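You operate a simulated robot arm through the tools that you are given. There is no shell and no other tool. Be economical: measure what you need, move in short steps, check, and stop when the job is done.

You are at the controls of a simulated robot arm. One attempt, no reset.

TASK
Put things in order on the worktop under the window. At the end: the brown egg from the worktop under the window stands where the white soup carton stood; the green brush stands on top of the grey pot lid; the white soup carton stands where the green brush stood; the red glass stands where the brown egg stood; whatever was shut is shut again. Leave all else as you found it, and nothing knocked over.

It is judged by the outcome, as a careful person would: the job done as asked, and still so three seconds after it is handed in. It fails if anything else is knocked over, pushed out of place, dropped, spilled or broken. A push-on lid holds only when it is set on centred and level and pressed home; a screw cap is set on level and turned clockwise until tight.

THE ROBOT
A 6-joint arm with a two-finger parallel gripper, fixed in place. Base frame: the origin is at the foot of the arm, x ahead of it, y to its left, z up; the work surface is at about z = 0. Lengths are in m, angles in degrees, forces in N, time in s.
With the tool pointing down near the work surface it reaches from about 0.18 to 0.46 m from the base axis. Its first joint turns from -70.0 to 70.0 degrees. Payload 1.9 kg.
The tool frame sits at the grasp point between the pads (the TCP): z along the fingers, y along the line on which they close. The tips reach 0.023 m beyond it. The gripper opens to 0.094 m. The fingers are 0.038 m wide and 0.01 m thick; the gripper's body (0.054 by 0.096 m) begins 0.039 m behind the TCP.
Orientation is told as [roll, pitch, yaw] about the base's x, y, z axes, in that order, counted from this pose: with the fingers straight down and closing along the base's y, the tool's x points along the base's -x, its y along +y and its z along -z.

THE INTERFACE
- The arm moves only by the tool step_arm. Its argument "deltas" is one flat list of numbers, 7 for each row, row after row: the closure, from 0 (fully open) to 1 (shut), then the shift along the tool's x, y, z in m, then the turn, a rotation vector about the tool's x, y, z in degrees. In form: [claw, x, y, z, ax, ay, az, claw, x, y, z, ax, ay, az, ...]. A call has 1 to 10 rows; each row is the pose to reach, as a shift and turn from the pose commanded when the call began, along the tool's axes at that moment. A row lasts 0.2 s, in which the tool goes at most 0.05 m and 8.6 degrees; a call with a longer step from one row to the next is refused whole, and so is a gripper value outside its range. A pose out of reach is approached as far as the arm can. The call stops where the force on the tool passes 40 N (or 10 N more than at its start, if that is more) or the arm is blocked; 0.2 s more then pass. Each finger travels about 0.108 m/s and halts on what it meets, pressing with about 23 N; the grip force reading is that of the motor and also rises with nothing between the fingers. The clock runs only during rows and for 0.2 s after the last one: add rows that repeat a pose to give the fingers time. The reply holds the time, the measured pose of the TCP, the force on the tool along the base axes, the opening and the grip force, in the units named above and with some noise, and new pictures: "pictures" is both (left out), scene, wrist or none.
- Cameras (640 x 400 px; columns grow to the right, rows downward): "scene" is fixed at [0.0376, 0.3163, 0.4319]; the picture's right is [-0.85, -0.52, 0.00], its down [-0.28, 0.46, -0.84] and it looks along [0.44, -0.72, -0.54] (base axes); focal length 249 px, centre (320, 200). "wrist" rides on the gripper at [-0.039, 0, -0.044] in the tool frame; the picture's right is [0.00, -1.00, 0.00], its down [0.97, 0.00, -0.24] and it looks along [0.24, 0.00, 0.97] (tool axes); focal length 218 px, centre (320, 200). There is no depth. A picture from a camera that has moved, and an enlarged one, comes with that camera's place and axes in the base frame and with its lens. The place of the scene camera against the robot may be out by one fixed shift of up to 0.018 m in any direction.
- close_up(camera, box): a new picture of the part [left, top, right, bottom] of that camera's present view, enlarged. No time passes.
- close_job(): hands the job in; it is judged then, once.

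Go step by step. Nothing tells you positions but the pictures and the camera data: compare them with the known pose of the tool, close in by small moves and look again before you grip or let go. The budget is 120 turns and 150 pictures, counting those below and the enlarged ones. Unless the task says otherwise, let go and move clear before handing in, and close with one line.

The tools are called after "Request:" by a JSON object that holds its "method" and its "body". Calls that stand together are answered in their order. step_arm: Moves the arm, as the interface text tells. Its arguments: {"type":"object","properties":{"deltas":{"type":"array","items":{"type":"number"}},"pictures":{"type":"string","enum":["both","scene","wrist","none"]}},"required":["deltas"]} The other tools are called the same way: close_up (camera, box) takes an enlarged picture of a part of a camera's view; close_job () hands the job in.

At the start:

```text
clock: 0.0
tool_pos: [0.3692, 0.0373, 0.2488]
orientation: [-0.1, -0.1, -0.1]
contact_force: [0.1, -0.3, 0.3]
grip_width: 0.0942
gripper_force: 0.2
```

scene: 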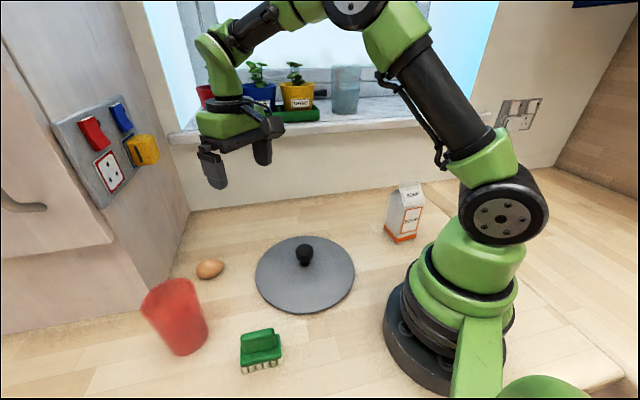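
wrist: 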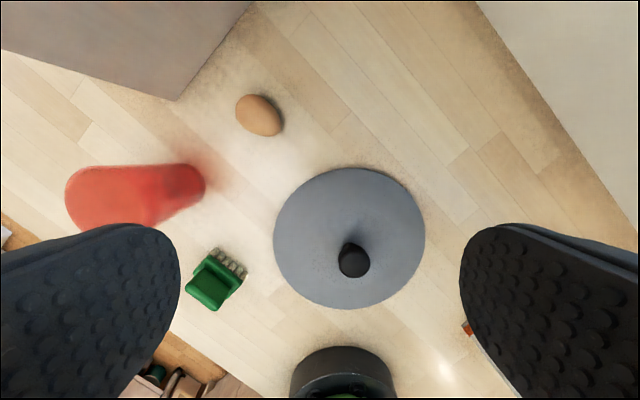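

The egg, red glass, brush, lid and carton are all in view. I'll look closer before moving the brush onto the lid.

Request:
{"method": "close_up", "body": {"camera": "scene", "box": [130, 220, 370, 390]}}

Request:
{"method": "close_up", "body": {"camera": "scene", "box": [350, 160, 470, 260]}}

Request:
{"method": "close_up", "body": {"camera": "wrist", "box": [50, 80, 450, 330]}}

```text
2.35 times, centred on (250, 305) of scene
camera zoom: at [0.0376, 0.3163, 0.4319], right [-0.85, -0.52, 0.0], down [-0.28, 0.46, -0.84], along [0.44, -0.72, -0.54], focal length 586 px, centre (485, -47)
```

zoom: 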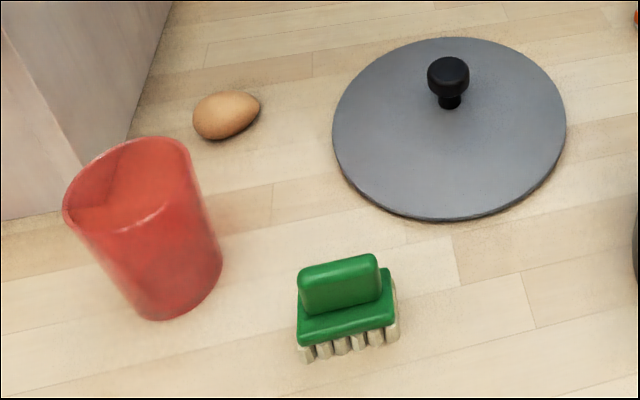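

```text
4.00 times, centred on (410, 210) of scene
camera zoom: at [0.0376, 0.3163, 0.4319], right [-0.85, -0.52, 0.0], down [-0.28, 0.46, -0.84], along [0.44, -0.72, -0.54], focal length 995 px, centre (-40, 160)
```

zoom: 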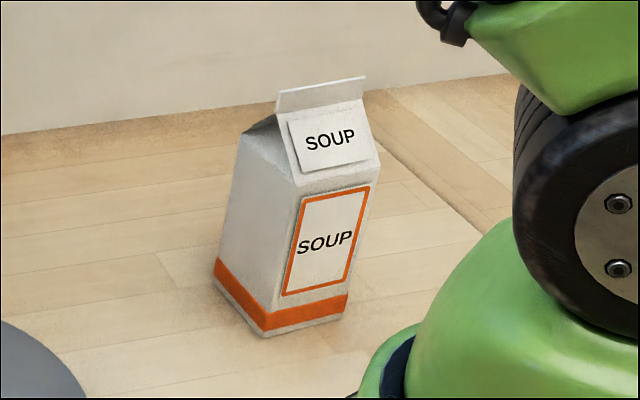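

```text
1.60 times, centred on (250, 205) of wrist
camera zoom: at [0.4077, 0.0358, 0.2941], right [0.0, -1.0, 0.0], down [-0.97, 0.0, 0.24], along [-0.24, 0.0, -0.97], focal length 349 px, centre (432, 192)
```

zoom: 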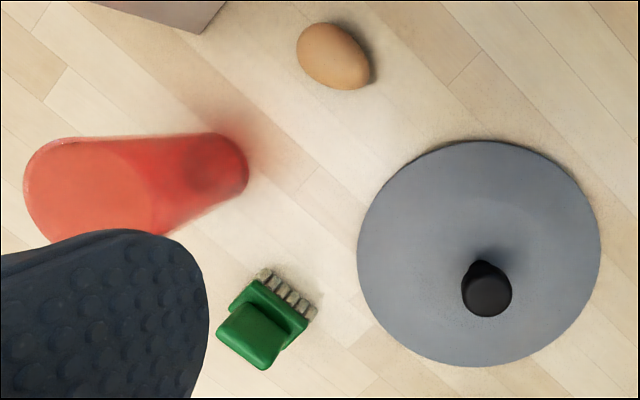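

The brush's ridge runs along about (0.64, 0.77), so I turn the tool by about 50° and hover over it.

Request:
{"method": "step_arm", "body": {"deltas": [0, 0.0209, 0.0213, 0.0113, 0, 0, -7.14, 0, 0.0417, 0.0426, 0.0226, 0, 0, -14.29, 0, 0.0626, 0.0639, 0.0339, 0, 0, -21.43, 0, 0.0834, 0.0851, 0.0451, 0, 0, -28.57, 0, 0.1043, 0.1064, 0.0564, 0, 0, -35.71, 0, 0.1251, 0.1277, 0.0677, 0, 0, -42.86, 0, 0.146, 0.149, 0.079, 0, 0, -50, 0, 0.146, 0.149, 0.079, 0, 0, -50], "pictures": "both"}}

```text
clock: 1.8
tool_pos: [0.2223, 0.187, 0.1699]
orientation: [-0.2, 0.1, 49.9]
contact_force: [-0.8, -0.4, -0.5]
grip_width: 0.0942
gripper_force: 0.2
camera wrist: at [0.2468, 0.2165, 0.2146], right [0.77, -0.64, 0.0], down [-0.62, -0.74, 0.24], along [-0.15, -0.19, -0.97], focal length 218 px, centre (320, 200)
```

scene: 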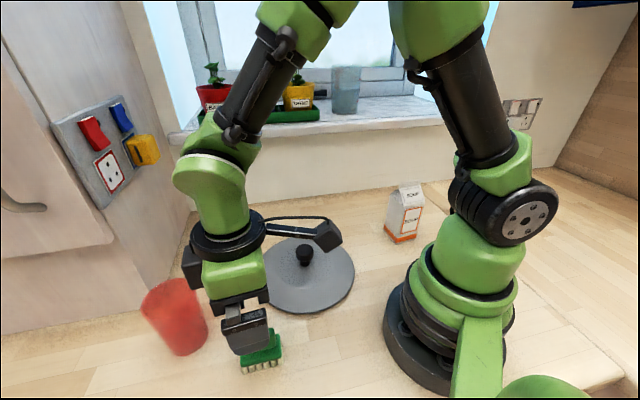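
wrist: 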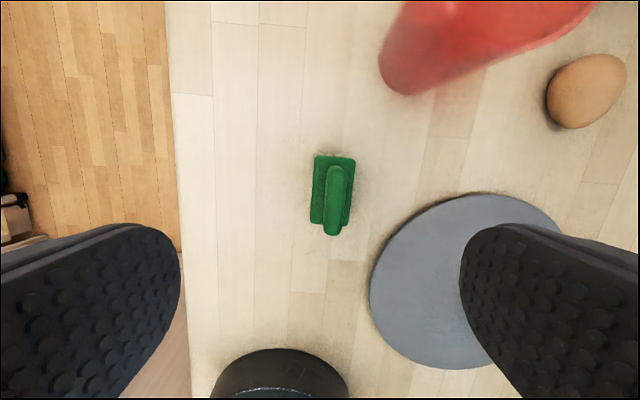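

The brush centre is near (0.231, 0.177), and its long axis is about 4° off mine. I correct for both, descend part way and check.

Request:
{"method": "step_arm", "body": {"deltas": [0, 0.002, -0.0131, 0.03, 0, 0, 4.4, 0, 0.002, -0.0131, 0.07, 0, 0, 4.4, 0, 0.002, -0.0131, 0.08, 0, 0, 4.4], "pictures": "both"}}

```text
clock: 2.6
tool_pos: [0.2309, 0.176, 0.0905]
orientation: [-0.1, 0.0, 45.5]
contact_force: [-0.5, -0.1, -0.3]
grip_width: 0.094
gripper_force: 0.2
camera wrist: at [0.2579, 0.2028, 0.1353], right [0.71, -0.7, 0.0], down [-0.68, -0.69, 0.24], along [-0.17, -0.17, -0.97], focal length 218 px, centre (320, 200)
```

scene: 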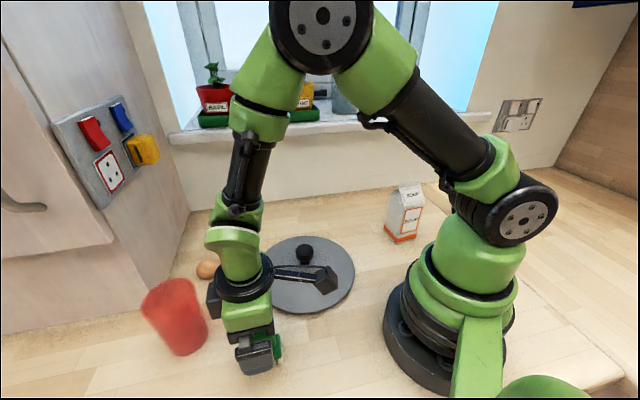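
wrist: 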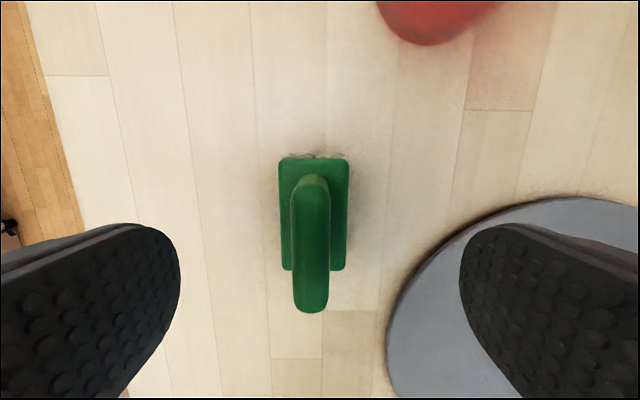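

The brush lies slightly off, at about (0.232, 0.181). I shift, descend to z 0.032 and close on the block.

Request:
{"method": "step_arm", "body": {"deltas": [0, -0.004, 0.003, 0.03, 0, 0, 0, 0, -0.004, 0.003, 0.0585, 0, 0, 0, 0, -0.004, 0.003, 0.0585, 0, 0, 0, 1, -0.004, 0.003, 0.0585, 0, 0, 0, 1, -0.004, 0.003, 0.0585, 0, 0, 0, 1, -0.004, 0.003, 0.0585, 0, 0, 0], "pictures": "wrist"}}

```text
clock: 4.0
tool_pos: [0.2336, 0.181, 0.0314]
orientation: [-0.1, -0.1, 45.4]
contact_force: [-0.5, -0.3, -0.4]
grip_width: 0.039
gripper_force: 23.0
camera wrist: at [0.2603, 0.2076, 0.0768], right [0.71, -0.7, 0.0], down [-0.68, -0.69, 0.24], along [-0.17, -0.17, -0.97], focal length 218 px, centre (320, 200)
```

wrist: 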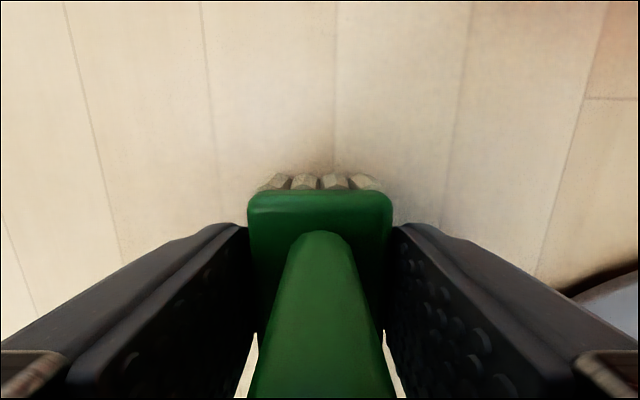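

The brush is held at 0.039 wide. I lift it and carry it over the lid's near-left half.

Request:
{"method": "step_arm", "body": {"deltas": [1, 0, 0, -0.04, 0, 0, 0, 1, 0, 0, -0.08, 0, 0, 0, 1, 0.005, -0.03, -0.1, 0, 0, 0, 1, 0.015, -0.07, -0.1, 0, 0, 0, 1, 0.025, -0.11, -0.1, 0, 0, 0, 1, 0.03, -0.14, -0.1, 0, 0, 0, 1, 0.0348, -0.1655, -0.1, 0, 0, 0, 1, 0.0348, -0.1655, -0.1, 0, 0, 0], "pictures": "both"}}

```text
clock: 5.8
tool_pos: [0.3298, 0.041, 0.13]
orientation: [-0.2, 0.0, 45.6]
contact_force: [0.2, -0.5, -0.8]
grip_width: 0.0389
gripper_force: 23.4
camera wrist: at [0.3563, 0.0682, 0.1756], right [0.71, -0.7, 0.0], down [-0.68, -0.69, 0.24], along [-0.17, -0.17, -0.97], focal length 218 px, centre (320, 200)
```

scene: 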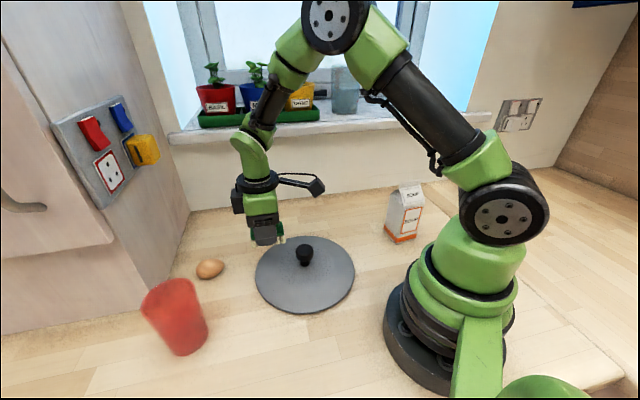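
wrist: 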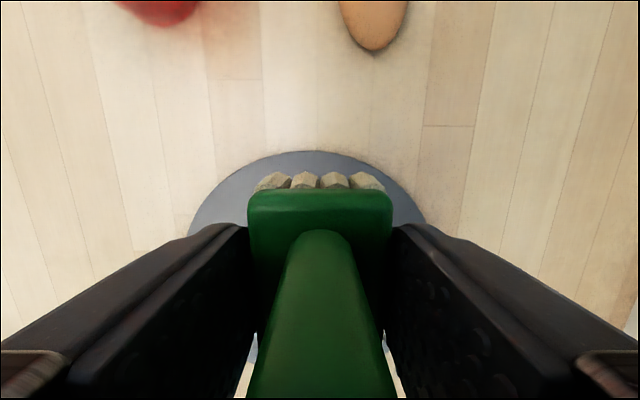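

The lid centre comes out at about (0.272, -0.005) with a radius near 0.107. I shift inward and sideways, then lower to just above the lid.

Request:
{"method": "step_arm", "body": {"deltas": [1, 0.01, 0.007, 0.03, 0, 0, 0, 1, 0.01, 0.007, 0.06, 0, 0, 0, 1, 0.01, 0.007, 0.08, 0, 0, 0, 1, 0.01, 0.007, 0.08, 0, 0, 0], "pictures": "scene"}}

Request:
{"method": "close_up", "body": {"camera": "scene", "box": [210, 200, 370, 320]}}

```text
clock: 6.8
tool_pos: [0.3168, 0.0387, 0.0515]
orientation: [-0.1, -0.1, 45.5]
contact_force: [-1.2, 2.0, 16.5]
grip_width: 0.0392
gripper_force: 23.4
```

scene: 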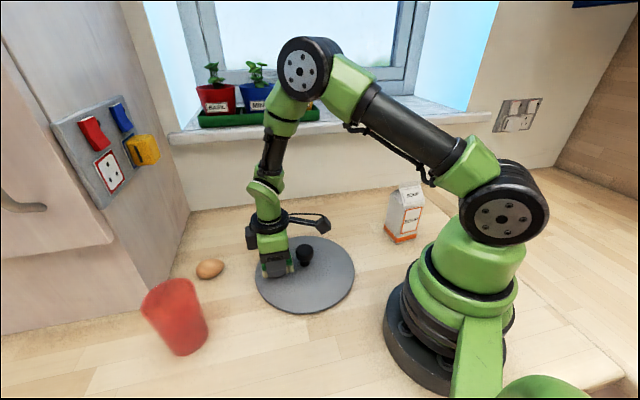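

```text
3.33 times, centred on (290, 260) of scene
camera zoom: at [0.0376, 0.3163, 0.4319], right [-0.85, -0.52, 0.0], down [-0.28, 0.46, -0.84], along [0.44, -0.72, -0.54], focal length 829 px, centre (420, 0)
```

zoom: 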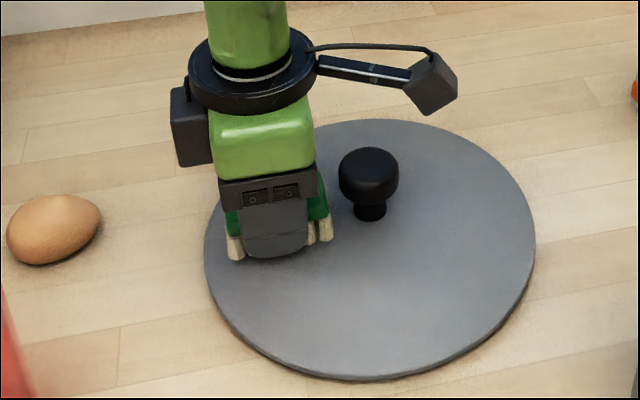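

The brush touches the lid (16 N), so its surface is about 2 cm up. I ease up 1.5 mm, open and rise.

Request:
{"method": "step_arm", "body": {"deltas": [1, 0, 0, -0.001, 0, 0, 0, 0.5, 0, 0, -0.001, 0, 0, 0, 0.3, 0, 0, -0.001, 0, 0, 0, 0.1, 0, 0, -0.001, 0, 0, 0, 0.1, 0, 0, -0.03, 0, 0, 0, 0.1, 0, 0, -0.07, 0, 0, 0, 0, 0, 0, -0.12, 0, 0, 0, 0, 0, 0, -0.15, 0, 0, 0], "pictures": "both"}}

```text
clock: 8.6
tool_pos: [0.3145, 0.0385, 0.2023]
orientation: [0.0, 0.1, 45.4]
contact_force: [-0.2, 0.2, 0.7]
grip_width: 0.094
gripper_force: 0.0
camera wrist: at [0.3416, 0.0655, 0.2471], right [0.71, -0.7, 0.0], down [-0.68, -0.69, 0.24], along [-0.17, -0.17, -0.97], focal length 218 px, centre (320, 200)
```

scene: 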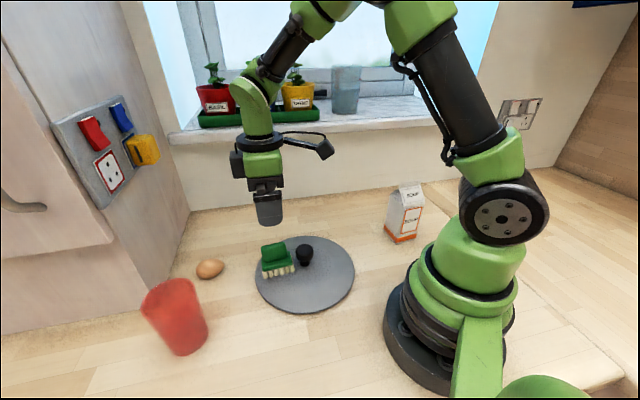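
wrist: 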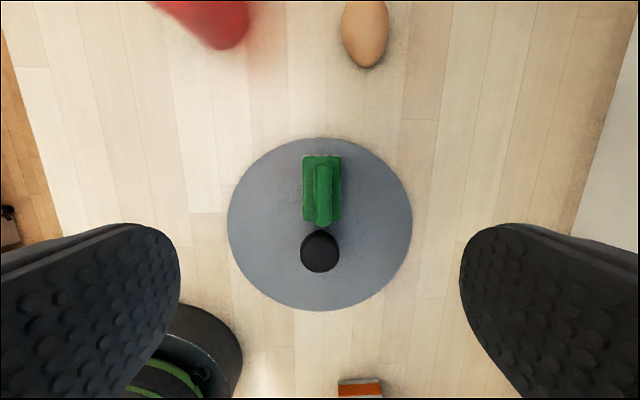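

The brush stands neatly on the lid. Next is the carton, which I put at about (0.13, -0.235), 0.06 square and 0.155 tall; I hover above it with the fingers set along the gable ridge.

Request:
{"method": "step_arm", "body": {"deltas": [0, 0.032, -0.0064, -0.0055, 0, 0, 8.5, 0, 0.064, -0.0128, -0.011, 0, 0, 17, 0, 0.096, -0.0192, -0.0165, 0, 0, 25.5, 0, 0.128, -0.0256, -0.022, 0, 0, 34, 0, 0.16, -0.032, -0.0275, 0, 0, 42.5, 0, 0.192, -0.0384, -0.033, 0, 0, 51, 0, 0.224, -0.0448, -0.0385, 0, 0, 59.5, 0, 0.256, -0.0512, -0.044, 0, 0, 68, 0, 0.289, -0.0576, -0.0495, 0, 0, 76.5, 0, 0.321, -0.064, -0.055, 0, 0, 85], "pictures": "both"}}

```text
clock: 10.8
tool_pos: [0.1358, -0.2329, 0.2563]
orientation: [0.0, -0.2, -39.7]
contact_force: [0.5, 0.0, -0.8]
grip_width: 0.0941
gripper_force: 0.0
camera wrist: at [0.165, -0.2585, 0.3015], right [-0.64, -0.77, 0.0], down [-0.75, 0.62, 0.24], along [-0.18, 0.15, -0.97], focal length 218 px, centre (320, 200)
```

scene: 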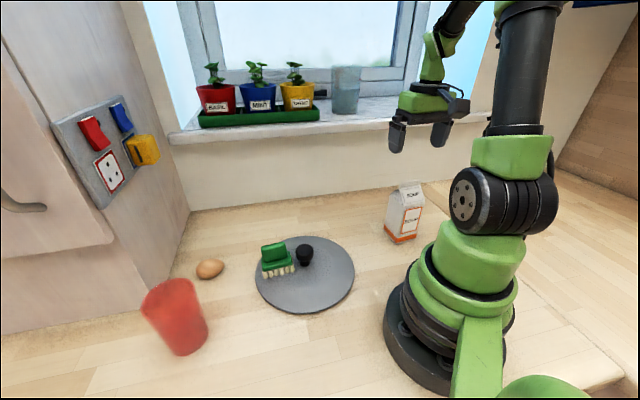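
wrist: 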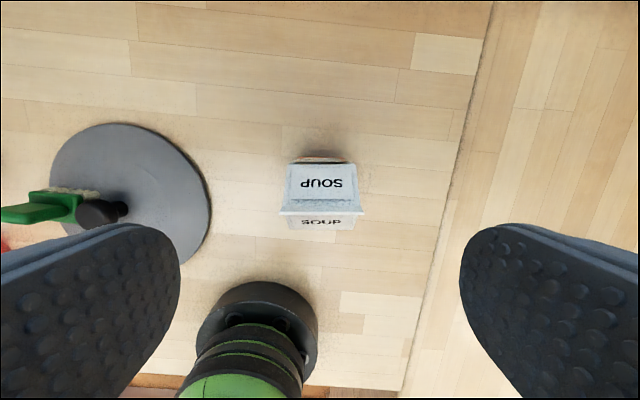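

The carton centre is about 5 mm further along tool x, at about (0.130, -0.231), and it is well aligned. I lower until the fingers straddle its top.

Request:
{"method": "step_arm", "body": {"deltas": [0, 0.0055, -0.0025, 0.04, 0, 0, 0, 0, 0.0055, -0.0025, 0.08, 0, 0, 0, 0, 0.0055, -0.0025, 0.12, 0, 0, 0, 0, 0.0055, -0.0025, 0.127, 0, 0, 0, 0, 0.0055, -0.0025, 0.127, 0, 0, 0], "pictures": "both"}}

Request:
{"method": "close_up", "body": {"camera": "scene", "box": [350, 140, 470, 260]}}

```text
clock: 12.0
tool_pos: [0.1315, -0.2306, 0.1304]
orientation: [0.0, -0.2, -39.6]
contact_force: [0.3, 0.8, -0.5]
grip_width: 0.0939
gripper_force: 0.0
camera wrist: at [0.1603, -0.2564, 0.1757], right [-0.64, -0.77, 0.0], down [-0.75, 0.62, 0.24], along [-0.18, 0.15, -0.97], focal length 218 px, centre (320, 200)
```

scene: 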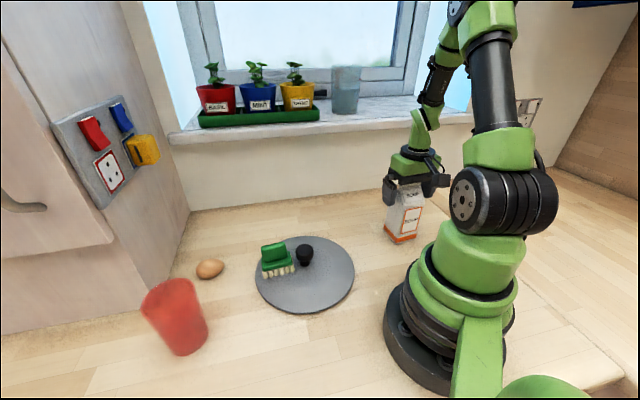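
wrist: 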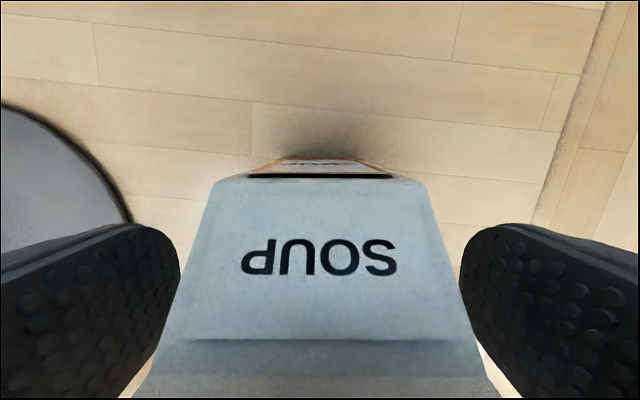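

```text
3.33 times, centred on (410, 200) of scene
camera zoom: at [0.0376, 0.3163, 0.4319], right [-0.85, -0.52, 0.0], down [-0.28, 0.46, -0.84], along [0.44, -0.72, -0.54], focal length 829 px, centre (20, 200)
```

zoom: 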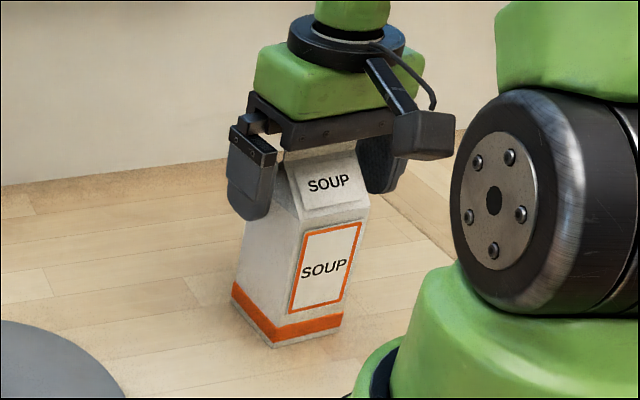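

It is centred. I lower another 6 mm and close.

Request:
{"method": "step_arm", "body": {"deltas": [0, 0, 0, 0.006, 0, 0, 0, 0, 0, 0, 0.006, 0, 0, 0, 1, 0, 0, 0.006, 0, 0, 0, 1, 0, 0, 0.006, 0, 0, 0, 1, 0, 0, 0.006, 0, 0, 0], "pictures": "wrist"}}

```text
clock: 13.2
tool_pos: [0.1311, -0.2329, 0.125]
orientation: [0.0, 0.0, -39.5]
contact_force: [0.5, -0.1, 0.9]
grip_width: 0.0597
gripper_force: 22.6
camera wrist: at [0.1596, -0.2573, 0.1699], right [-0.64, -0.77, 0.0], down [-0.75, 0.62, 0.24], along [-0.18, 0.15, -0.97], focal length 218 px, centre (320, 200)
```

wrist: 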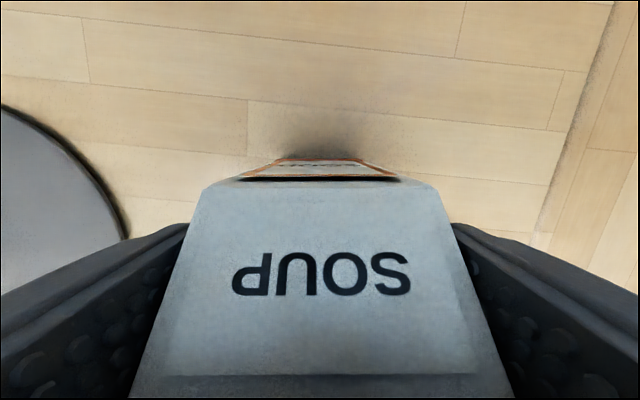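

The carton is gripped (0.060). I lift it straight up and check.

Request:
{"method": "step_arm", "body": {"deltas": [1, 0, 0, -0.02, 0, 0, 0, 1, 0, 0, -0.05, 0, 0, 0, 1, 0, 0, -0.08, 0, 0, 0, 1, 0, 0, -0.115, 0, 0, 0, 1, 0, 0, -0.125, 0, 0, 0], "pictures": "scene"}}

```text
clock: 14.4
tool_pos: [0.1315, -0.2343, 0.247]
orientation: [0.1, -0.1, -39.5]
contact_force: [-0.8, 0.1, -5.2]
grip_width: 0.0598
gripper_force: 22.8
```

scene: 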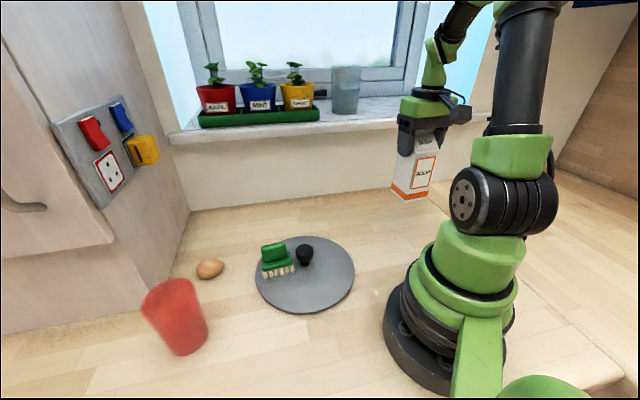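

It holds firmly at about 0.5 kg. I swing around the front over the lid, with the carton's base kept above 0.12.

Request:
{"method": "step_arm", "body": {"deltas": [1, 0.0012, 0.017, 0, 0, 0, -2, 1, 0.0033, 0.048, 0, 0, 0, -6, 1, 0.0057, 0.082, 0, 0, 0, -10, 1, 0.008, 0.116, 0, 0, 0, -14, 1, 0.0104, 0.15, 0, 0, 0, -18, 1, 0.0127, 0.184, 0, 0, 0, -22, 1, 0.0151, 0.218, 0, 0, 0, -26, 1, 0.0165, 0.238, 0, 0, 0, -28], "pictures": "scene"}}

```text
clock: 16.2
tool_pos: [0.2677, -0.0405, 0.2496]
orientation: [-0.1, -0.1, -11.5]
contact_force: [-0.9, -0.5, -5.0]
grip_width: 0.0601
gripper_force: 22.5
```

scene: 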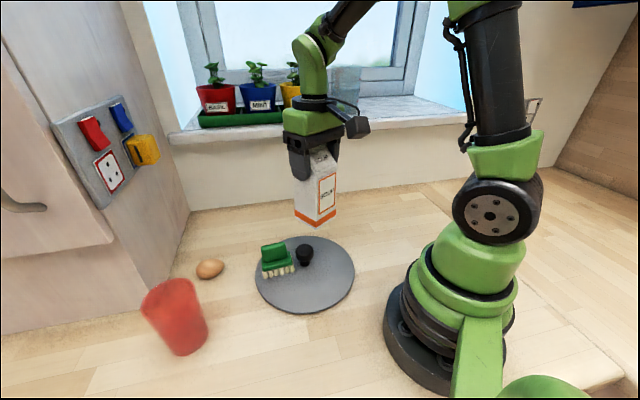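

Next I carry it to above the brush's old spot (0.232, 0.181).

Request:
{"method": "step_arm", "body": {"deltas": [1, 0.006, 0.015, 0, 0, 0, -2, 1, 0.017, 0.045, 0, 0, 0, -6, 1, 0.028, 0.076, 0, 0, 0, -10, 1, 0.0395, 0.106, 0, 0, 0, -14, 1, 0.051, 0.136, 0, 0, 0, -18, 1, 0.063, 0.166, 0, 0, 0, -22, 1, 0.074, 0.196, 0, 0, 0, -26, 1, 0.079, 0.21, 0, 0, 0, -28], "pictures": "both"}}

```text
clock: 18.0
tool_pos: [0.234, 0.1821, 0.2482]
orientation: [-0.1, 0.0, 16.5]
contact_force: [0.4, 0.9, -4.6]
grip_width: 0.0599
gripper_force: 22.5
camera wrist: at [0.2697, 0.1922, 0.2928], right [0.28, -0.96, 0.0], down [-0.93, -0.28, 0.24], along [-0.23, -0.07, -0.97], focal length 218 px, centre (320, 200)
```

scene: 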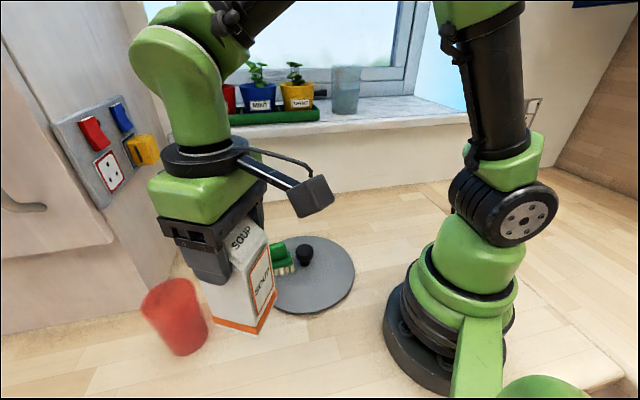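
wrist: 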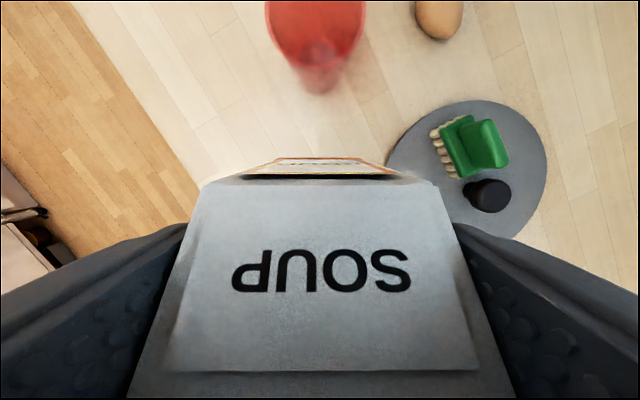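

It is above the spot with clear floor beneath. I lower it gently to table height.

Request:
{"method": "step_arm", "body": {"deltas": [1, 0, 0, 0.03, 0, 0, 0, 1, 0, 0, 0.06, 0, 0, 0, 1, 0, 0, 0.09, 0, 0, 0, 1, 0, 0, 0.11, 0, 0, 0, 1, 0, 0, 0.12, 0, 0, 0, 1, 0, 0, 0.1235, 0, 0, 0, 1, 0, 0, 0.125, 0, 0, 0, 1, 0, 0, 0.125, 0, 0, 0], "pictures": "scene"}}

Request:
{"method": "close_up", "body": {"camera": "scene", "box": [140, 260, 300, 390]}}

```text
clock: 19.8
tool_pos: [0.2323, 0.1823, 0.1243]
orientation: [0.0, 0.0, 16.4]
contact_force: [-5.1, 3.5, 13.4]
grip_width: 0.0598
gripper_force: 22.7
```

scene: 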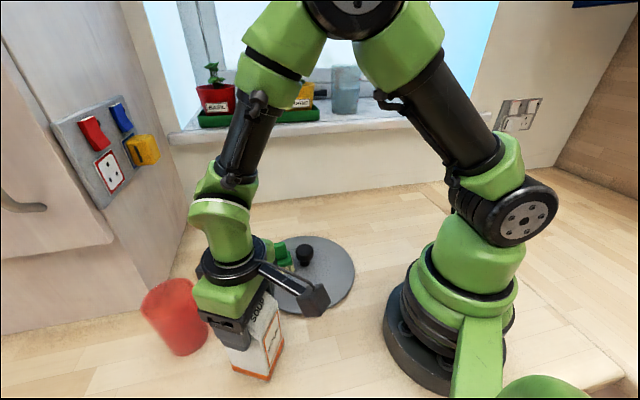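

```text
3.08 times, centred on (220, 325) of scene
camera zoom: at [0.0376, 0.3163, 0.4319], right [-0.85, -0.52, 0.0], down [-0.28, 0.46, -0.84], along [0.44, -0.72, -0.54], focal length 766 px, centre (628, -185)
```

zoom: 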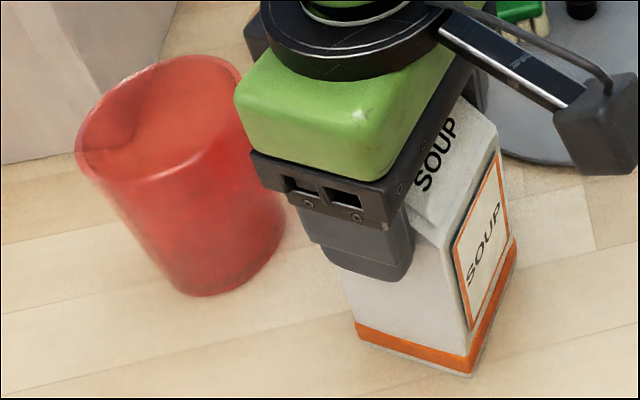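

The carton is down (13 N of contact). I ease up 1 mm, open slowly and rise straight.

Request:
{"method": "step_arm", "body": {"deltas": [1, 0, 0, -0.0005, 0, 0, 0, 0.3, 0, 0, -0.0005, 0, 0, 0, 0.1, 0, 0, -0.0005, 0, 0, 0, 0, 0, 0, -0.0005, 0, 0, 0, 0, 0, 0, -0.02, 0, 0, 0, 0, 0, 0, -0.06, 0, 0, 0, 0, 0, 0, -0.1, 0, 0, 0, 0, 0, 0, -0.125, 0, 0, 0], "pictures": "both"}}

```text
clock: 21.6
tool_pos: [0.2338, 0.1799, 0.2481]
orientation: [-0.1, 0.0, 16.5]
contact_force: [-0.4, 0.7, 0.2]
grip_width: 0.0941
gripper_force: 0.1
camera wrist: at [0.2693, 0.1906, 0.2925], right [0.28, -0.96, 0.0], down [-0.93, -0.27, 0.24], along [-0.23, -0.07, -0.97], focal length 218 px, centre (320, 200)
```

scene: 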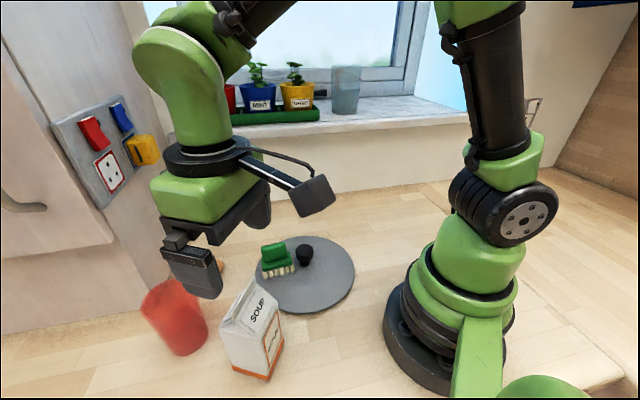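
wrist: 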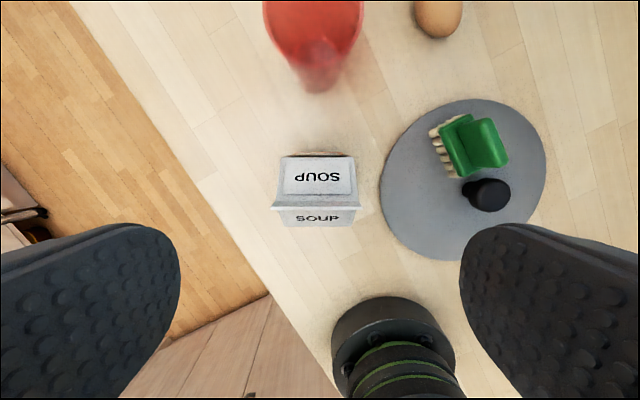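

The carton stands where the brush was. Now I go for the egg near (0.444, 0.108), aligning the fingers across its narrow axis (about 50°).

Request:
{"method": "step_arm", "body": {"deltas": [0, -0.028, -0.022, 0, 0, 0, -5.6, 0, -0.057, -0.044, 0, 0, 0, -11.2, 0, -0.085, -0.066, 0, 0, 0, -16.8, 0, -0.113, -0.089, 0.02, 0, 0, -22.4, 0, -0.142, -0.111, 0.045, 0, 0, -28, 0, -0.17, -0.133, 0.07, 0, 0, -33.5, 0, -0.17, -0.133, 0.09, 0, 0, -33.5, 0, -0.17, -0.133, 0.09, 0, 0, -33.5], "pictures": "both"}}

```text
clock: 23.4
tool_pos: [0.4311, 0.1021, 0.1583]
orientation: [-0.1, -0.1, 49.9]
contact_force: [0.0, -0.2, -0.1]
grip_width: 0.094
gripper_force: 0.1
camera wrist: at [0.4558, 0.1308, 0.2025], right [0.77, -0.64, 0.0], down [-0.62, -0.74, 0.24], along [-0.15, -0.19, -0.97], focal length 218 px, centre (320, 200)
```

scene: 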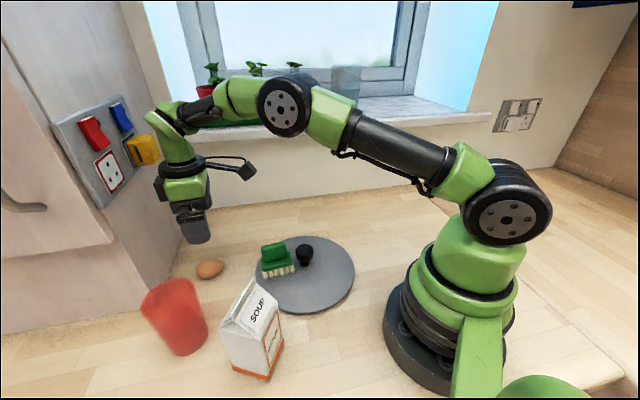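
wrist: 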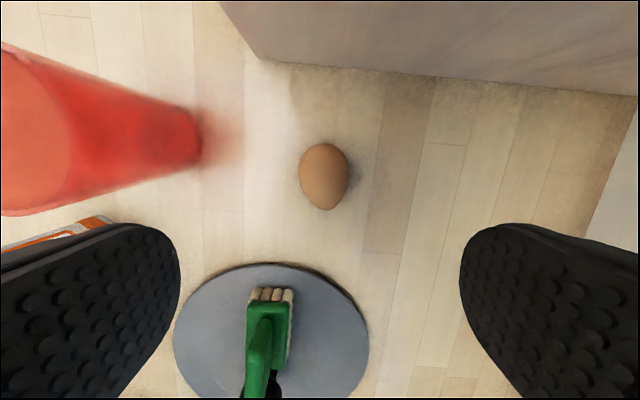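

The egg is at about (0.443, 0.111). I turn a bit further so the arm's sensor bar stays clear of the brush, then lower part way.

Request:
{"method": "step_arm", "body": {"deltas": [0, -0.0147, -0.003, 0.03, 0, 0, -6, 0, -0.0147, -0.003, 0.06, 0, 0, -12, 0, -0.0147, -0.003, 0.07, 0, 0, -12, 0, -0.0147, -0.003, 0.07, 0, 0, -12], "pictures": "both"}}

```text
clock: 24.4
tool_pos: [0.4463, 0.1091, 0.0883]
orientation: [-0.1, 0.0, 62.0]
contact_force: [0.0, 0.7, 0.3]
grip_width: 0.0939
gripper_force: 0.0
camera wrist: at [0.4627, 0.144, 0.1334], right [0.88, -0.47, 0.0], down [-0.46, -0.86, 0.24], along [-0.11, -0.21, -0.97], focal length 218 px, centre (320, 200)
```

scene: 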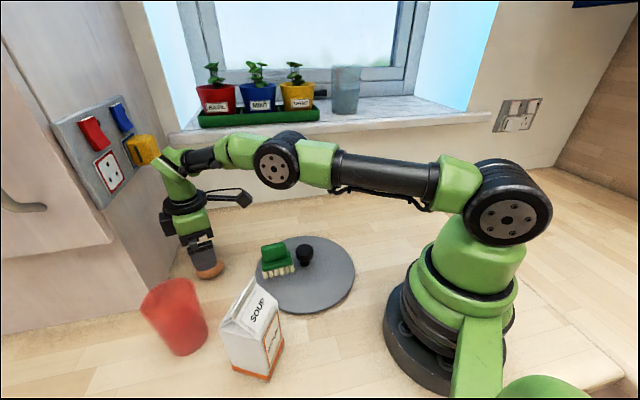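
wrist: 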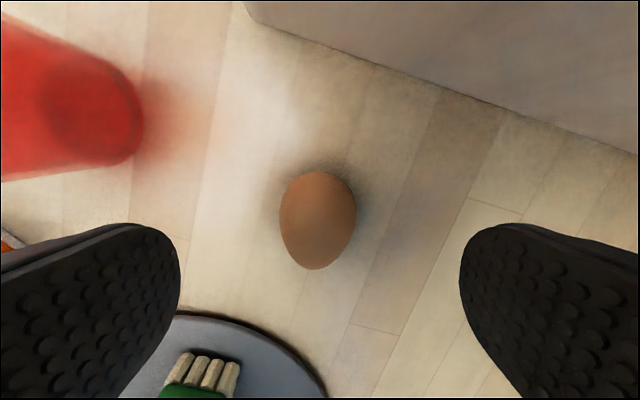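

The egg is centred under the tool with clearance all round. I descend to z 0.027 and close gently to just under its width.

Request:
{"method": "step_arm", "body": {"deltas": [0, 0, 0, 0.03, 0, 0, 0, 0, 0, 0, 0.055, 0, 0, 0, 0, 0, 0, 0.061, 0, 0, 0, 0, 0, 0, 0.061, 0, 0, 0, 0.3, 0, 0, 0.061, 0, 0, 0, 0.5, 0, 0, 0.061, 0, 0, 0, 0.58, 0, 0, 0.061, 0, 0, 0, 0.58, 0, 0, 0.061, 0, 0, 0], "pictures": "both"}}

```text
clock: 26.2
tool_pos: [0.4416, 0.1096, 0.0285]
orientation: [0.0, 0.0, 62.0]
contact_force: [0.2, -0.1, -0.5]
grip_width: 0.0415
gripper_force: 23.1
out of reach, approached as far as the arm can: row 2, 3, 4, 5, 6, 7, 8
camera wrist: at [0.4594, 0.1436, 0.0734], right [0.88, -0.47, 0.0], down [-0.46, -0.86, 0.24], along [-0.11, -0.21, -0.97], focal length 218 px, centre (320, 200)
```

scene: 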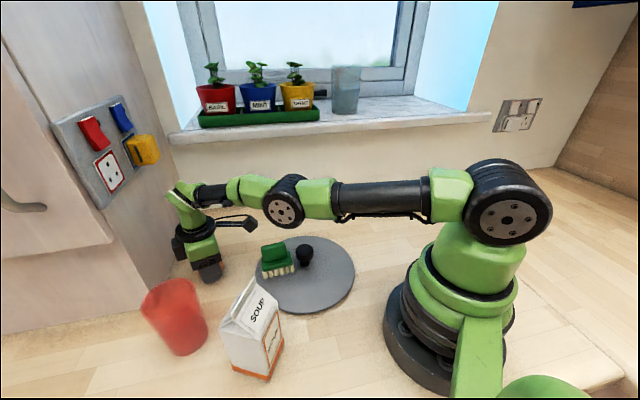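
wrist: 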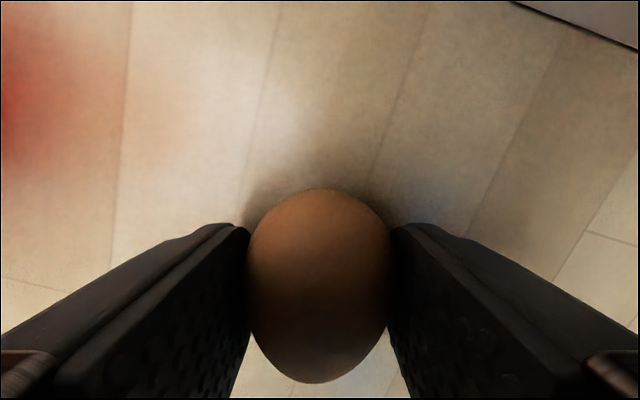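

The egg is gripped at 0.0415. I lift it and check that it comes along.

Request:
{"method": "step_arm", "body": {"deltas": [0.58, 0, 0, -0.01, 0, 0, 0, 0.58, 0, 0, -0.04, 0, 0, 0, 0.58, 0, 0, -0.08, 0, 0, 0, 0.58, 0, 0, -0.12, 0, 0, 0, 0.58, 0, 0, -0.13, 0, 0, 0], "pictures": "wrist"}}

```text
clock: 27.4
tool_pos: [0.4457, 0.1089, 0.1579]
orientation: [0.1, 0.1, 62.1]
contact_force: [-0.1, 0.2, -0.4]
grip_width: 0.0414
gripper_force: 22.9
out of reach, approached as far as the arm can: row 2, 3
camera wrist: at [0.4624, 0.1432, 0.2031], right [0.88, -0.47, 0.0], down [-0.46, -0.86, 0.24], along [-0.11, -0.21, -0.97], focal length 218 px, centre (320, 200)
```

wrist: 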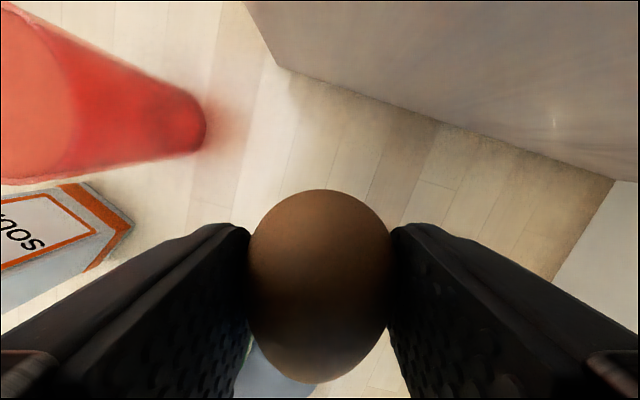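

The egg is held. I carry it high over towards the carton's old spot, first half.

Request:
{"method": "step_arm", "body": {"deltas": [0.58, 0.0187, 0.005, 0, 0, 0, 4, 0.58, 0.056, 0.0148, 0, 0, 0, 11.5, 0.58, 0.0935, 0.0247, 0, 0, 0, 19, 0.58, 0.131, 0.0346, 0, 0, 0, 27, 0.58, 0.168, 0.0445, 0, 0, 0, 34.5, 0.58, 0.206, 0.0544, 0, 0, 0, 42, 0.58, 0.2243, 0.0593, 0, 0, 0, 46], "pictures": "none"}}

```text
clock: 29.0
tool_pos: [0.3943, -0.0842, 0.3166]
orientation: [1.3, 2.5, 16.4]
contact_force: [0.0, -0.3, -0.1]
grip_width: 0.041
gripper_force: 22.8
out of reach, approached as far as the arm can: row 1, 2, 3, 4, 5, 6, 7
```

The arm ended up higher and further out than I asked, so I look before going on.

Request:
{"method": "step_arm", "body": {"deltas": [0.58, 0, 0, 0, 0, 0, 0], "pictures": "both"}}

```text
clock: 29.4
tool_pos: [0.3948, -0.0835, 0.3164]
orientation: [1.2, 2.6, 16.5]
contact_force: [-1.4, 0.0, -0.4]
grip_width: 0.0415
gripper_force: 22.7
camera wrist: at [0.434, -0.0745, 0.3585], right [0.28, -0.96, -0.02], down [-0.92, -0.28, 0.28], along [-0.28, -0.06, -0.96], focal length 218 px, centre (320, 200)
```

scene: 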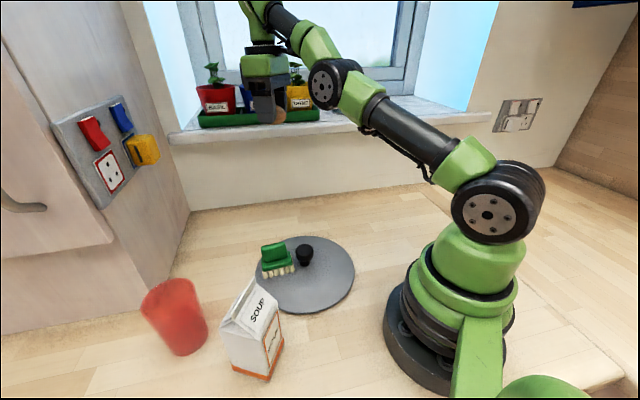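
wrist: 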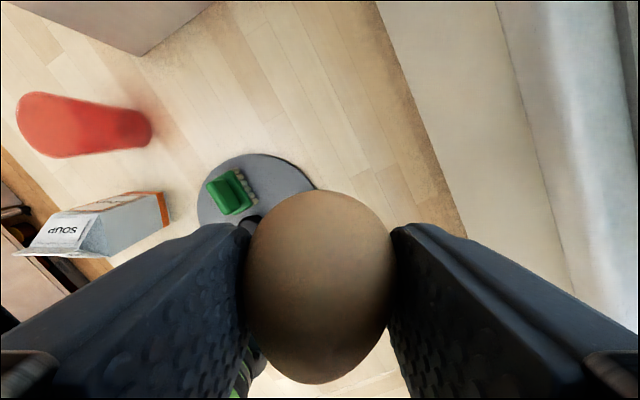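

The commanded pose has reset to where the arm really is. From here I bring it back in and level the tool.

Request:
{"method": "step_arm", "body": {"deltas": [0.58, 0.024, 0.003, 0.016, 0.5, -0.5, 0, 0.58, 0.048, 0.006, 0.033, 1, -1.1, 0, 0.58, 0.072, 0.008, 0.05, 1.4, -1.6, 0, 0.58, 0.096, 0.011, 0.066, 1.9, -2.15, 0, 0.58, 0.096, 0.011, 0.066, 1.9, -2.15, 0], "pictures": "none"}}

```text
clock: 30.6
tool_pos: [0.3877, -0.1077, 0.3336]
orientation: [-0.5, 0.7, 16.5]
contact_force: [0.4, -0.1, -0.9]
grip_width: 0.0412
gripper_force: 22.8
out of reach, approached as far as the arm can: row 1, 2, 3, 4, 5
```

The arm seems stuck with its elbow straight. I take a look at its posture.

Request:
{"method": "step_arm", "body": {"deltas": [0.58, 0, 0, 0, 0, 0, 0], "pictures": "scene"}}

```text
clock: 31.0
tool_pos: [0.3886, -0.1088, 0.3324]
orientation: [-0.4, 0.6, 16.5]
contact_force: [1.3, 0.4, -1.1]
grip_width: 0.0413
gripper_force: 23.2
```

scene: 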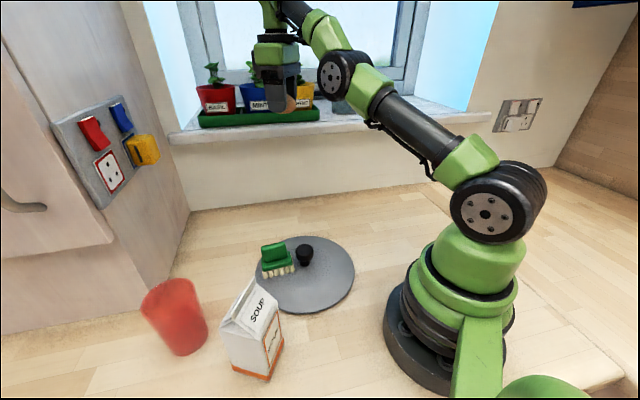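

The elbow is straight, a singular stretch that settled on the wrong side. I push slightly outward and then draw inward again so that it folds properly.

Request:
{"method": "step_arm", "body": {"deltas": [0.58, -0.015, 0, 0, 0, 0, 0, 0.58, -0.03, 0, 0, 0, 0, 0, 0.58, -0.01, 0, 0, 0, 0, 0, 0.58, 0.03, 0, 0, 0, 0, 0, 0.58, 0.06, 0, 0, 0, 0, 0], "pictures": "none"}}

```text
clock: 32.2
tool_pos: [0.3837, -0.1204, 0.3371]
orientation: [-0.6, 0.4, 16.6]
contact_force: [1.0, 0.0, -0.6]
grip_width: 0.0417
gripper_force: 22.4
out of reach, approached as far as the arm can: row 1, 2, 3, 4, 5
```

Lifting near full stretch straightened the elbow onto its stop. A downward move along the reach circle should bend it the right way.

Request:
{"method": "step_arm", "body": {"deltas": [0.58, -0.01, -0.0067, 0.048, 0, 0, 0, 0.58, -0.01, -0.0067, 0.08, 0, 0, 0, 0.58, 0, 0, 0.1, 0, 0, 0, 0.58, 0, 0, 0.1, 0, 0, 0], "pictures": "scene"}}

```text
clock: 33.2
tool_pos: [0.3837, -0.12, 0.3362]
orientation: [-0.6, 0.4, 16.5]
contact_force: [0.4, 0.4, -0.6]
grip_width: 0.0414
gripper_force: 23.1
out of reach, approached as far as the arm can: row 1, 2, 3, 4
```

scene: 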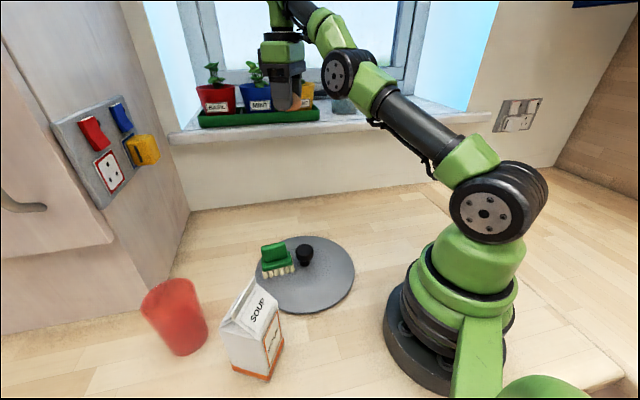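

No movement at all. I probe with a small step to find which way is free.

Request:
{"method": "step_arm", "body": {"deltas": [0.58, 0, 0, 0.008, 0, 0, 0], "pictures": "none"}}

Request:
{"method": "step_arm", "body": {"deltas": [0.58, 0, 0.03, 0, 0, 0, 0], "pictures": "none"}}

Request:
{"method": "step_arm", "body": {"deltas": [0.58, 0, 0, 0, 0, 8, 0], "pictures": "none"}}

```text
clock: 33.6
tool_pos: [0.3833, -0.119, 0.3354]
orientation: [-0.6, 0.4, 16.4]
contact_force: [0.2, 0.0, -1.3]
grip_width: 0.0412
gripper_force: 23.2
out of reach, approached as far as the arm can: row 1
```

```text
clock: 34.0
tool_pos: [0.3897, -0.0967, 0.3364]
orientation: [-0.6, 0.4, 16.3]
contact_force: [-0.9, 0.7, -0.8]
grip_width: 0.0413
gripper_force: 23.5
out of reach, approached as far as the arm can: row 1
```

```text
clock: 34.4
tool_pos: [0.3901, -0.0963, 0.3376]
orientation: [-0.6, 0.5, 16.5]
contact_force: [-0.2, -1.1, -1.1]
grip_width: 0.0412
gripper_force: 23.1
out of reach, approached as far as the arm can: row 1
```

The elbow is bent slightly the wrong way at its stop. I swing to azimuth +8°, where there is room, before stretching out and folding it back.

Request:
{"method": "step_arm", "body": {"deltas": [0.58, -0.0181, 0.0341, 0, 0, 0, 0, 0.58, -0.0326, 0.0698, 0, 0, 0, 0, 0.58, -0.0437, 0.1067, 0, 0, 0, 0, 0.58, -0.0511, 0.1439, 0, 0, 0, 0, 0.58, -0.0511, 0.1439, 0, 0, 0, 0], "pictures": "scene"}}

```text
clock: 35.6
tool_pos: [0.4017, 0.0604, 0.3328]
orientation: [-0.5, 0.1, 16.4]
contact_force: [0.5, 0.5, -0.2]
grip_width: 0.0416
gripper_force: 22.6
out of reach, approached as far as the arm can: row 3, 4, 5
```

scene: 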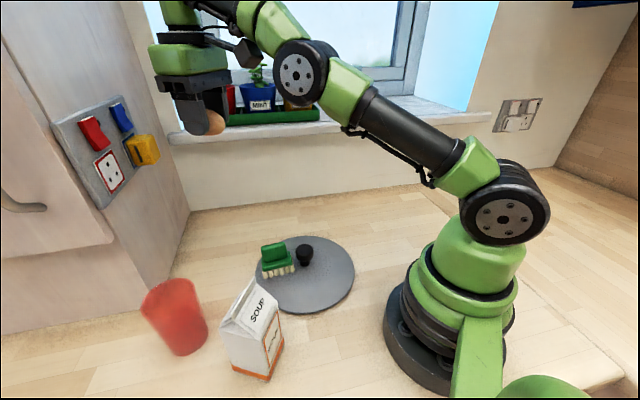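

I stretch outward, sweep down along the limit and then draw inward.

Request:
{"method": "step_arm", "body": {"deltas": [0.58, -0.03, -0.004, -0.01, 0, 0, 0, 0.58, -0.05, -0.007, 0.03, 0, 0, 0, 0.58, -0.055, -0.008, 0.075, 0, 0, 0, 0.58, -0.05, -0.007, 0.12, 0, 0, 0, 0.58, -0.01, -0.001, 0.125, 0, 0, 0, 0.58, 0.03, 0.004, 0.13, 0, 0, 0], "pictures": "scene"}}

```text
clock: 37.0
tool_pos: [0.3711, 0.0561, 0.2013]
orientation: [-0.5, 0.2, 16.3]
contact_force: [-0.3, 0.4, -1.9]
grip_width: 0.0413
gripper_force: 23.3
out of reach, approached as far as the arm can: row 1, 2, 3
```

scene: 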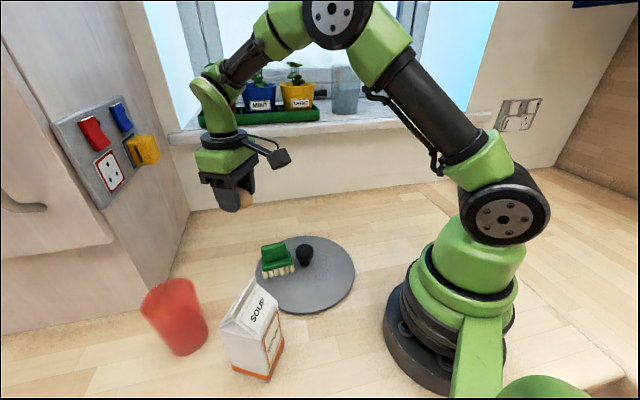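

The elbow folded properly and the egg is still held. I carry it to above the carton's old spot.

Request:
{"method": "step_arm", "body": {"deltas": [0.58, 0.0346, -0.0232, 0.002, 0, 0, 6.2, 0.58, 0.0691, -0.0464, 0.004, 0, 0, 12.4, 0.58, 0.1037, -0.0697, 0.007, 0, 0, 18.6, 0.58, 0.1382, -0.0929, 0.009, 0, 0, 24.8, 0.58, 0.1728, -0.1161, 0.011, 0, 0, 31, 0.58, 0.2073, -0.1393, 0.013, 0, 0, 37.2, 0.58, 0.2419, -0.1626, 0.016, 0, 0, 43.4, 0.58, 0.2764, -0.1858, 0.018, 0, 0, 49.6, 0.58, 0.311, -0.209, 0.02, 0, 0, 56, 0.58, 0.311, -0.209, 0.02, 0, 0, 56], "pictures": "both"}}

```text
clock: 39.2
tool_pos: [0.1325, -0.2367, 0.187]
orientation: [-0.6, -0.3, -39.6]
contact_force: [0.4, -0.8, -0.2]
grip_width: 0.0413
gripper_force: 22.4
camera wrist: at [0.1621, -0.261, 0.2321], right [-0.64, -0.77, 0.01], down [-0.75, 0.62, 0.24], along [-0.19, 0.14, -0.97], focal length 218 px, centre (320, 200)
```

scene: 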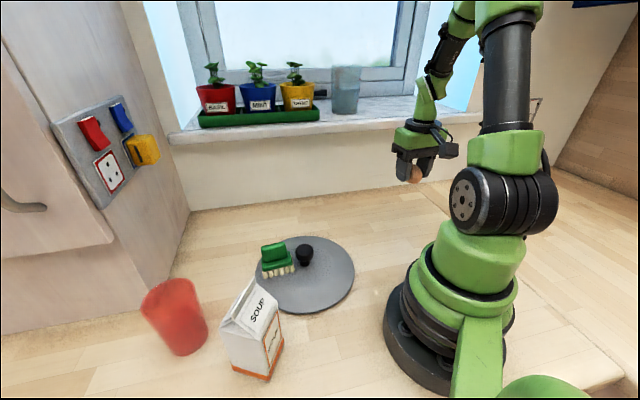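
wrist: 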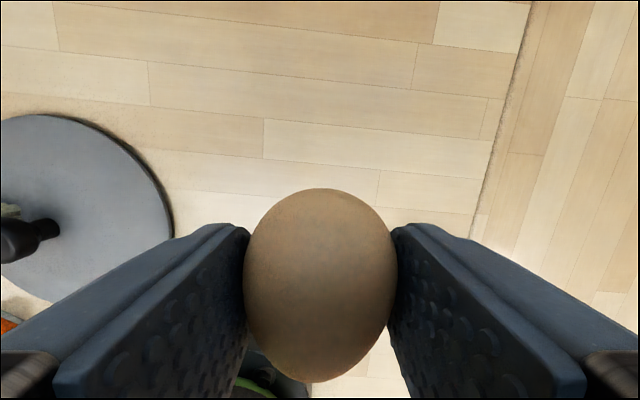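

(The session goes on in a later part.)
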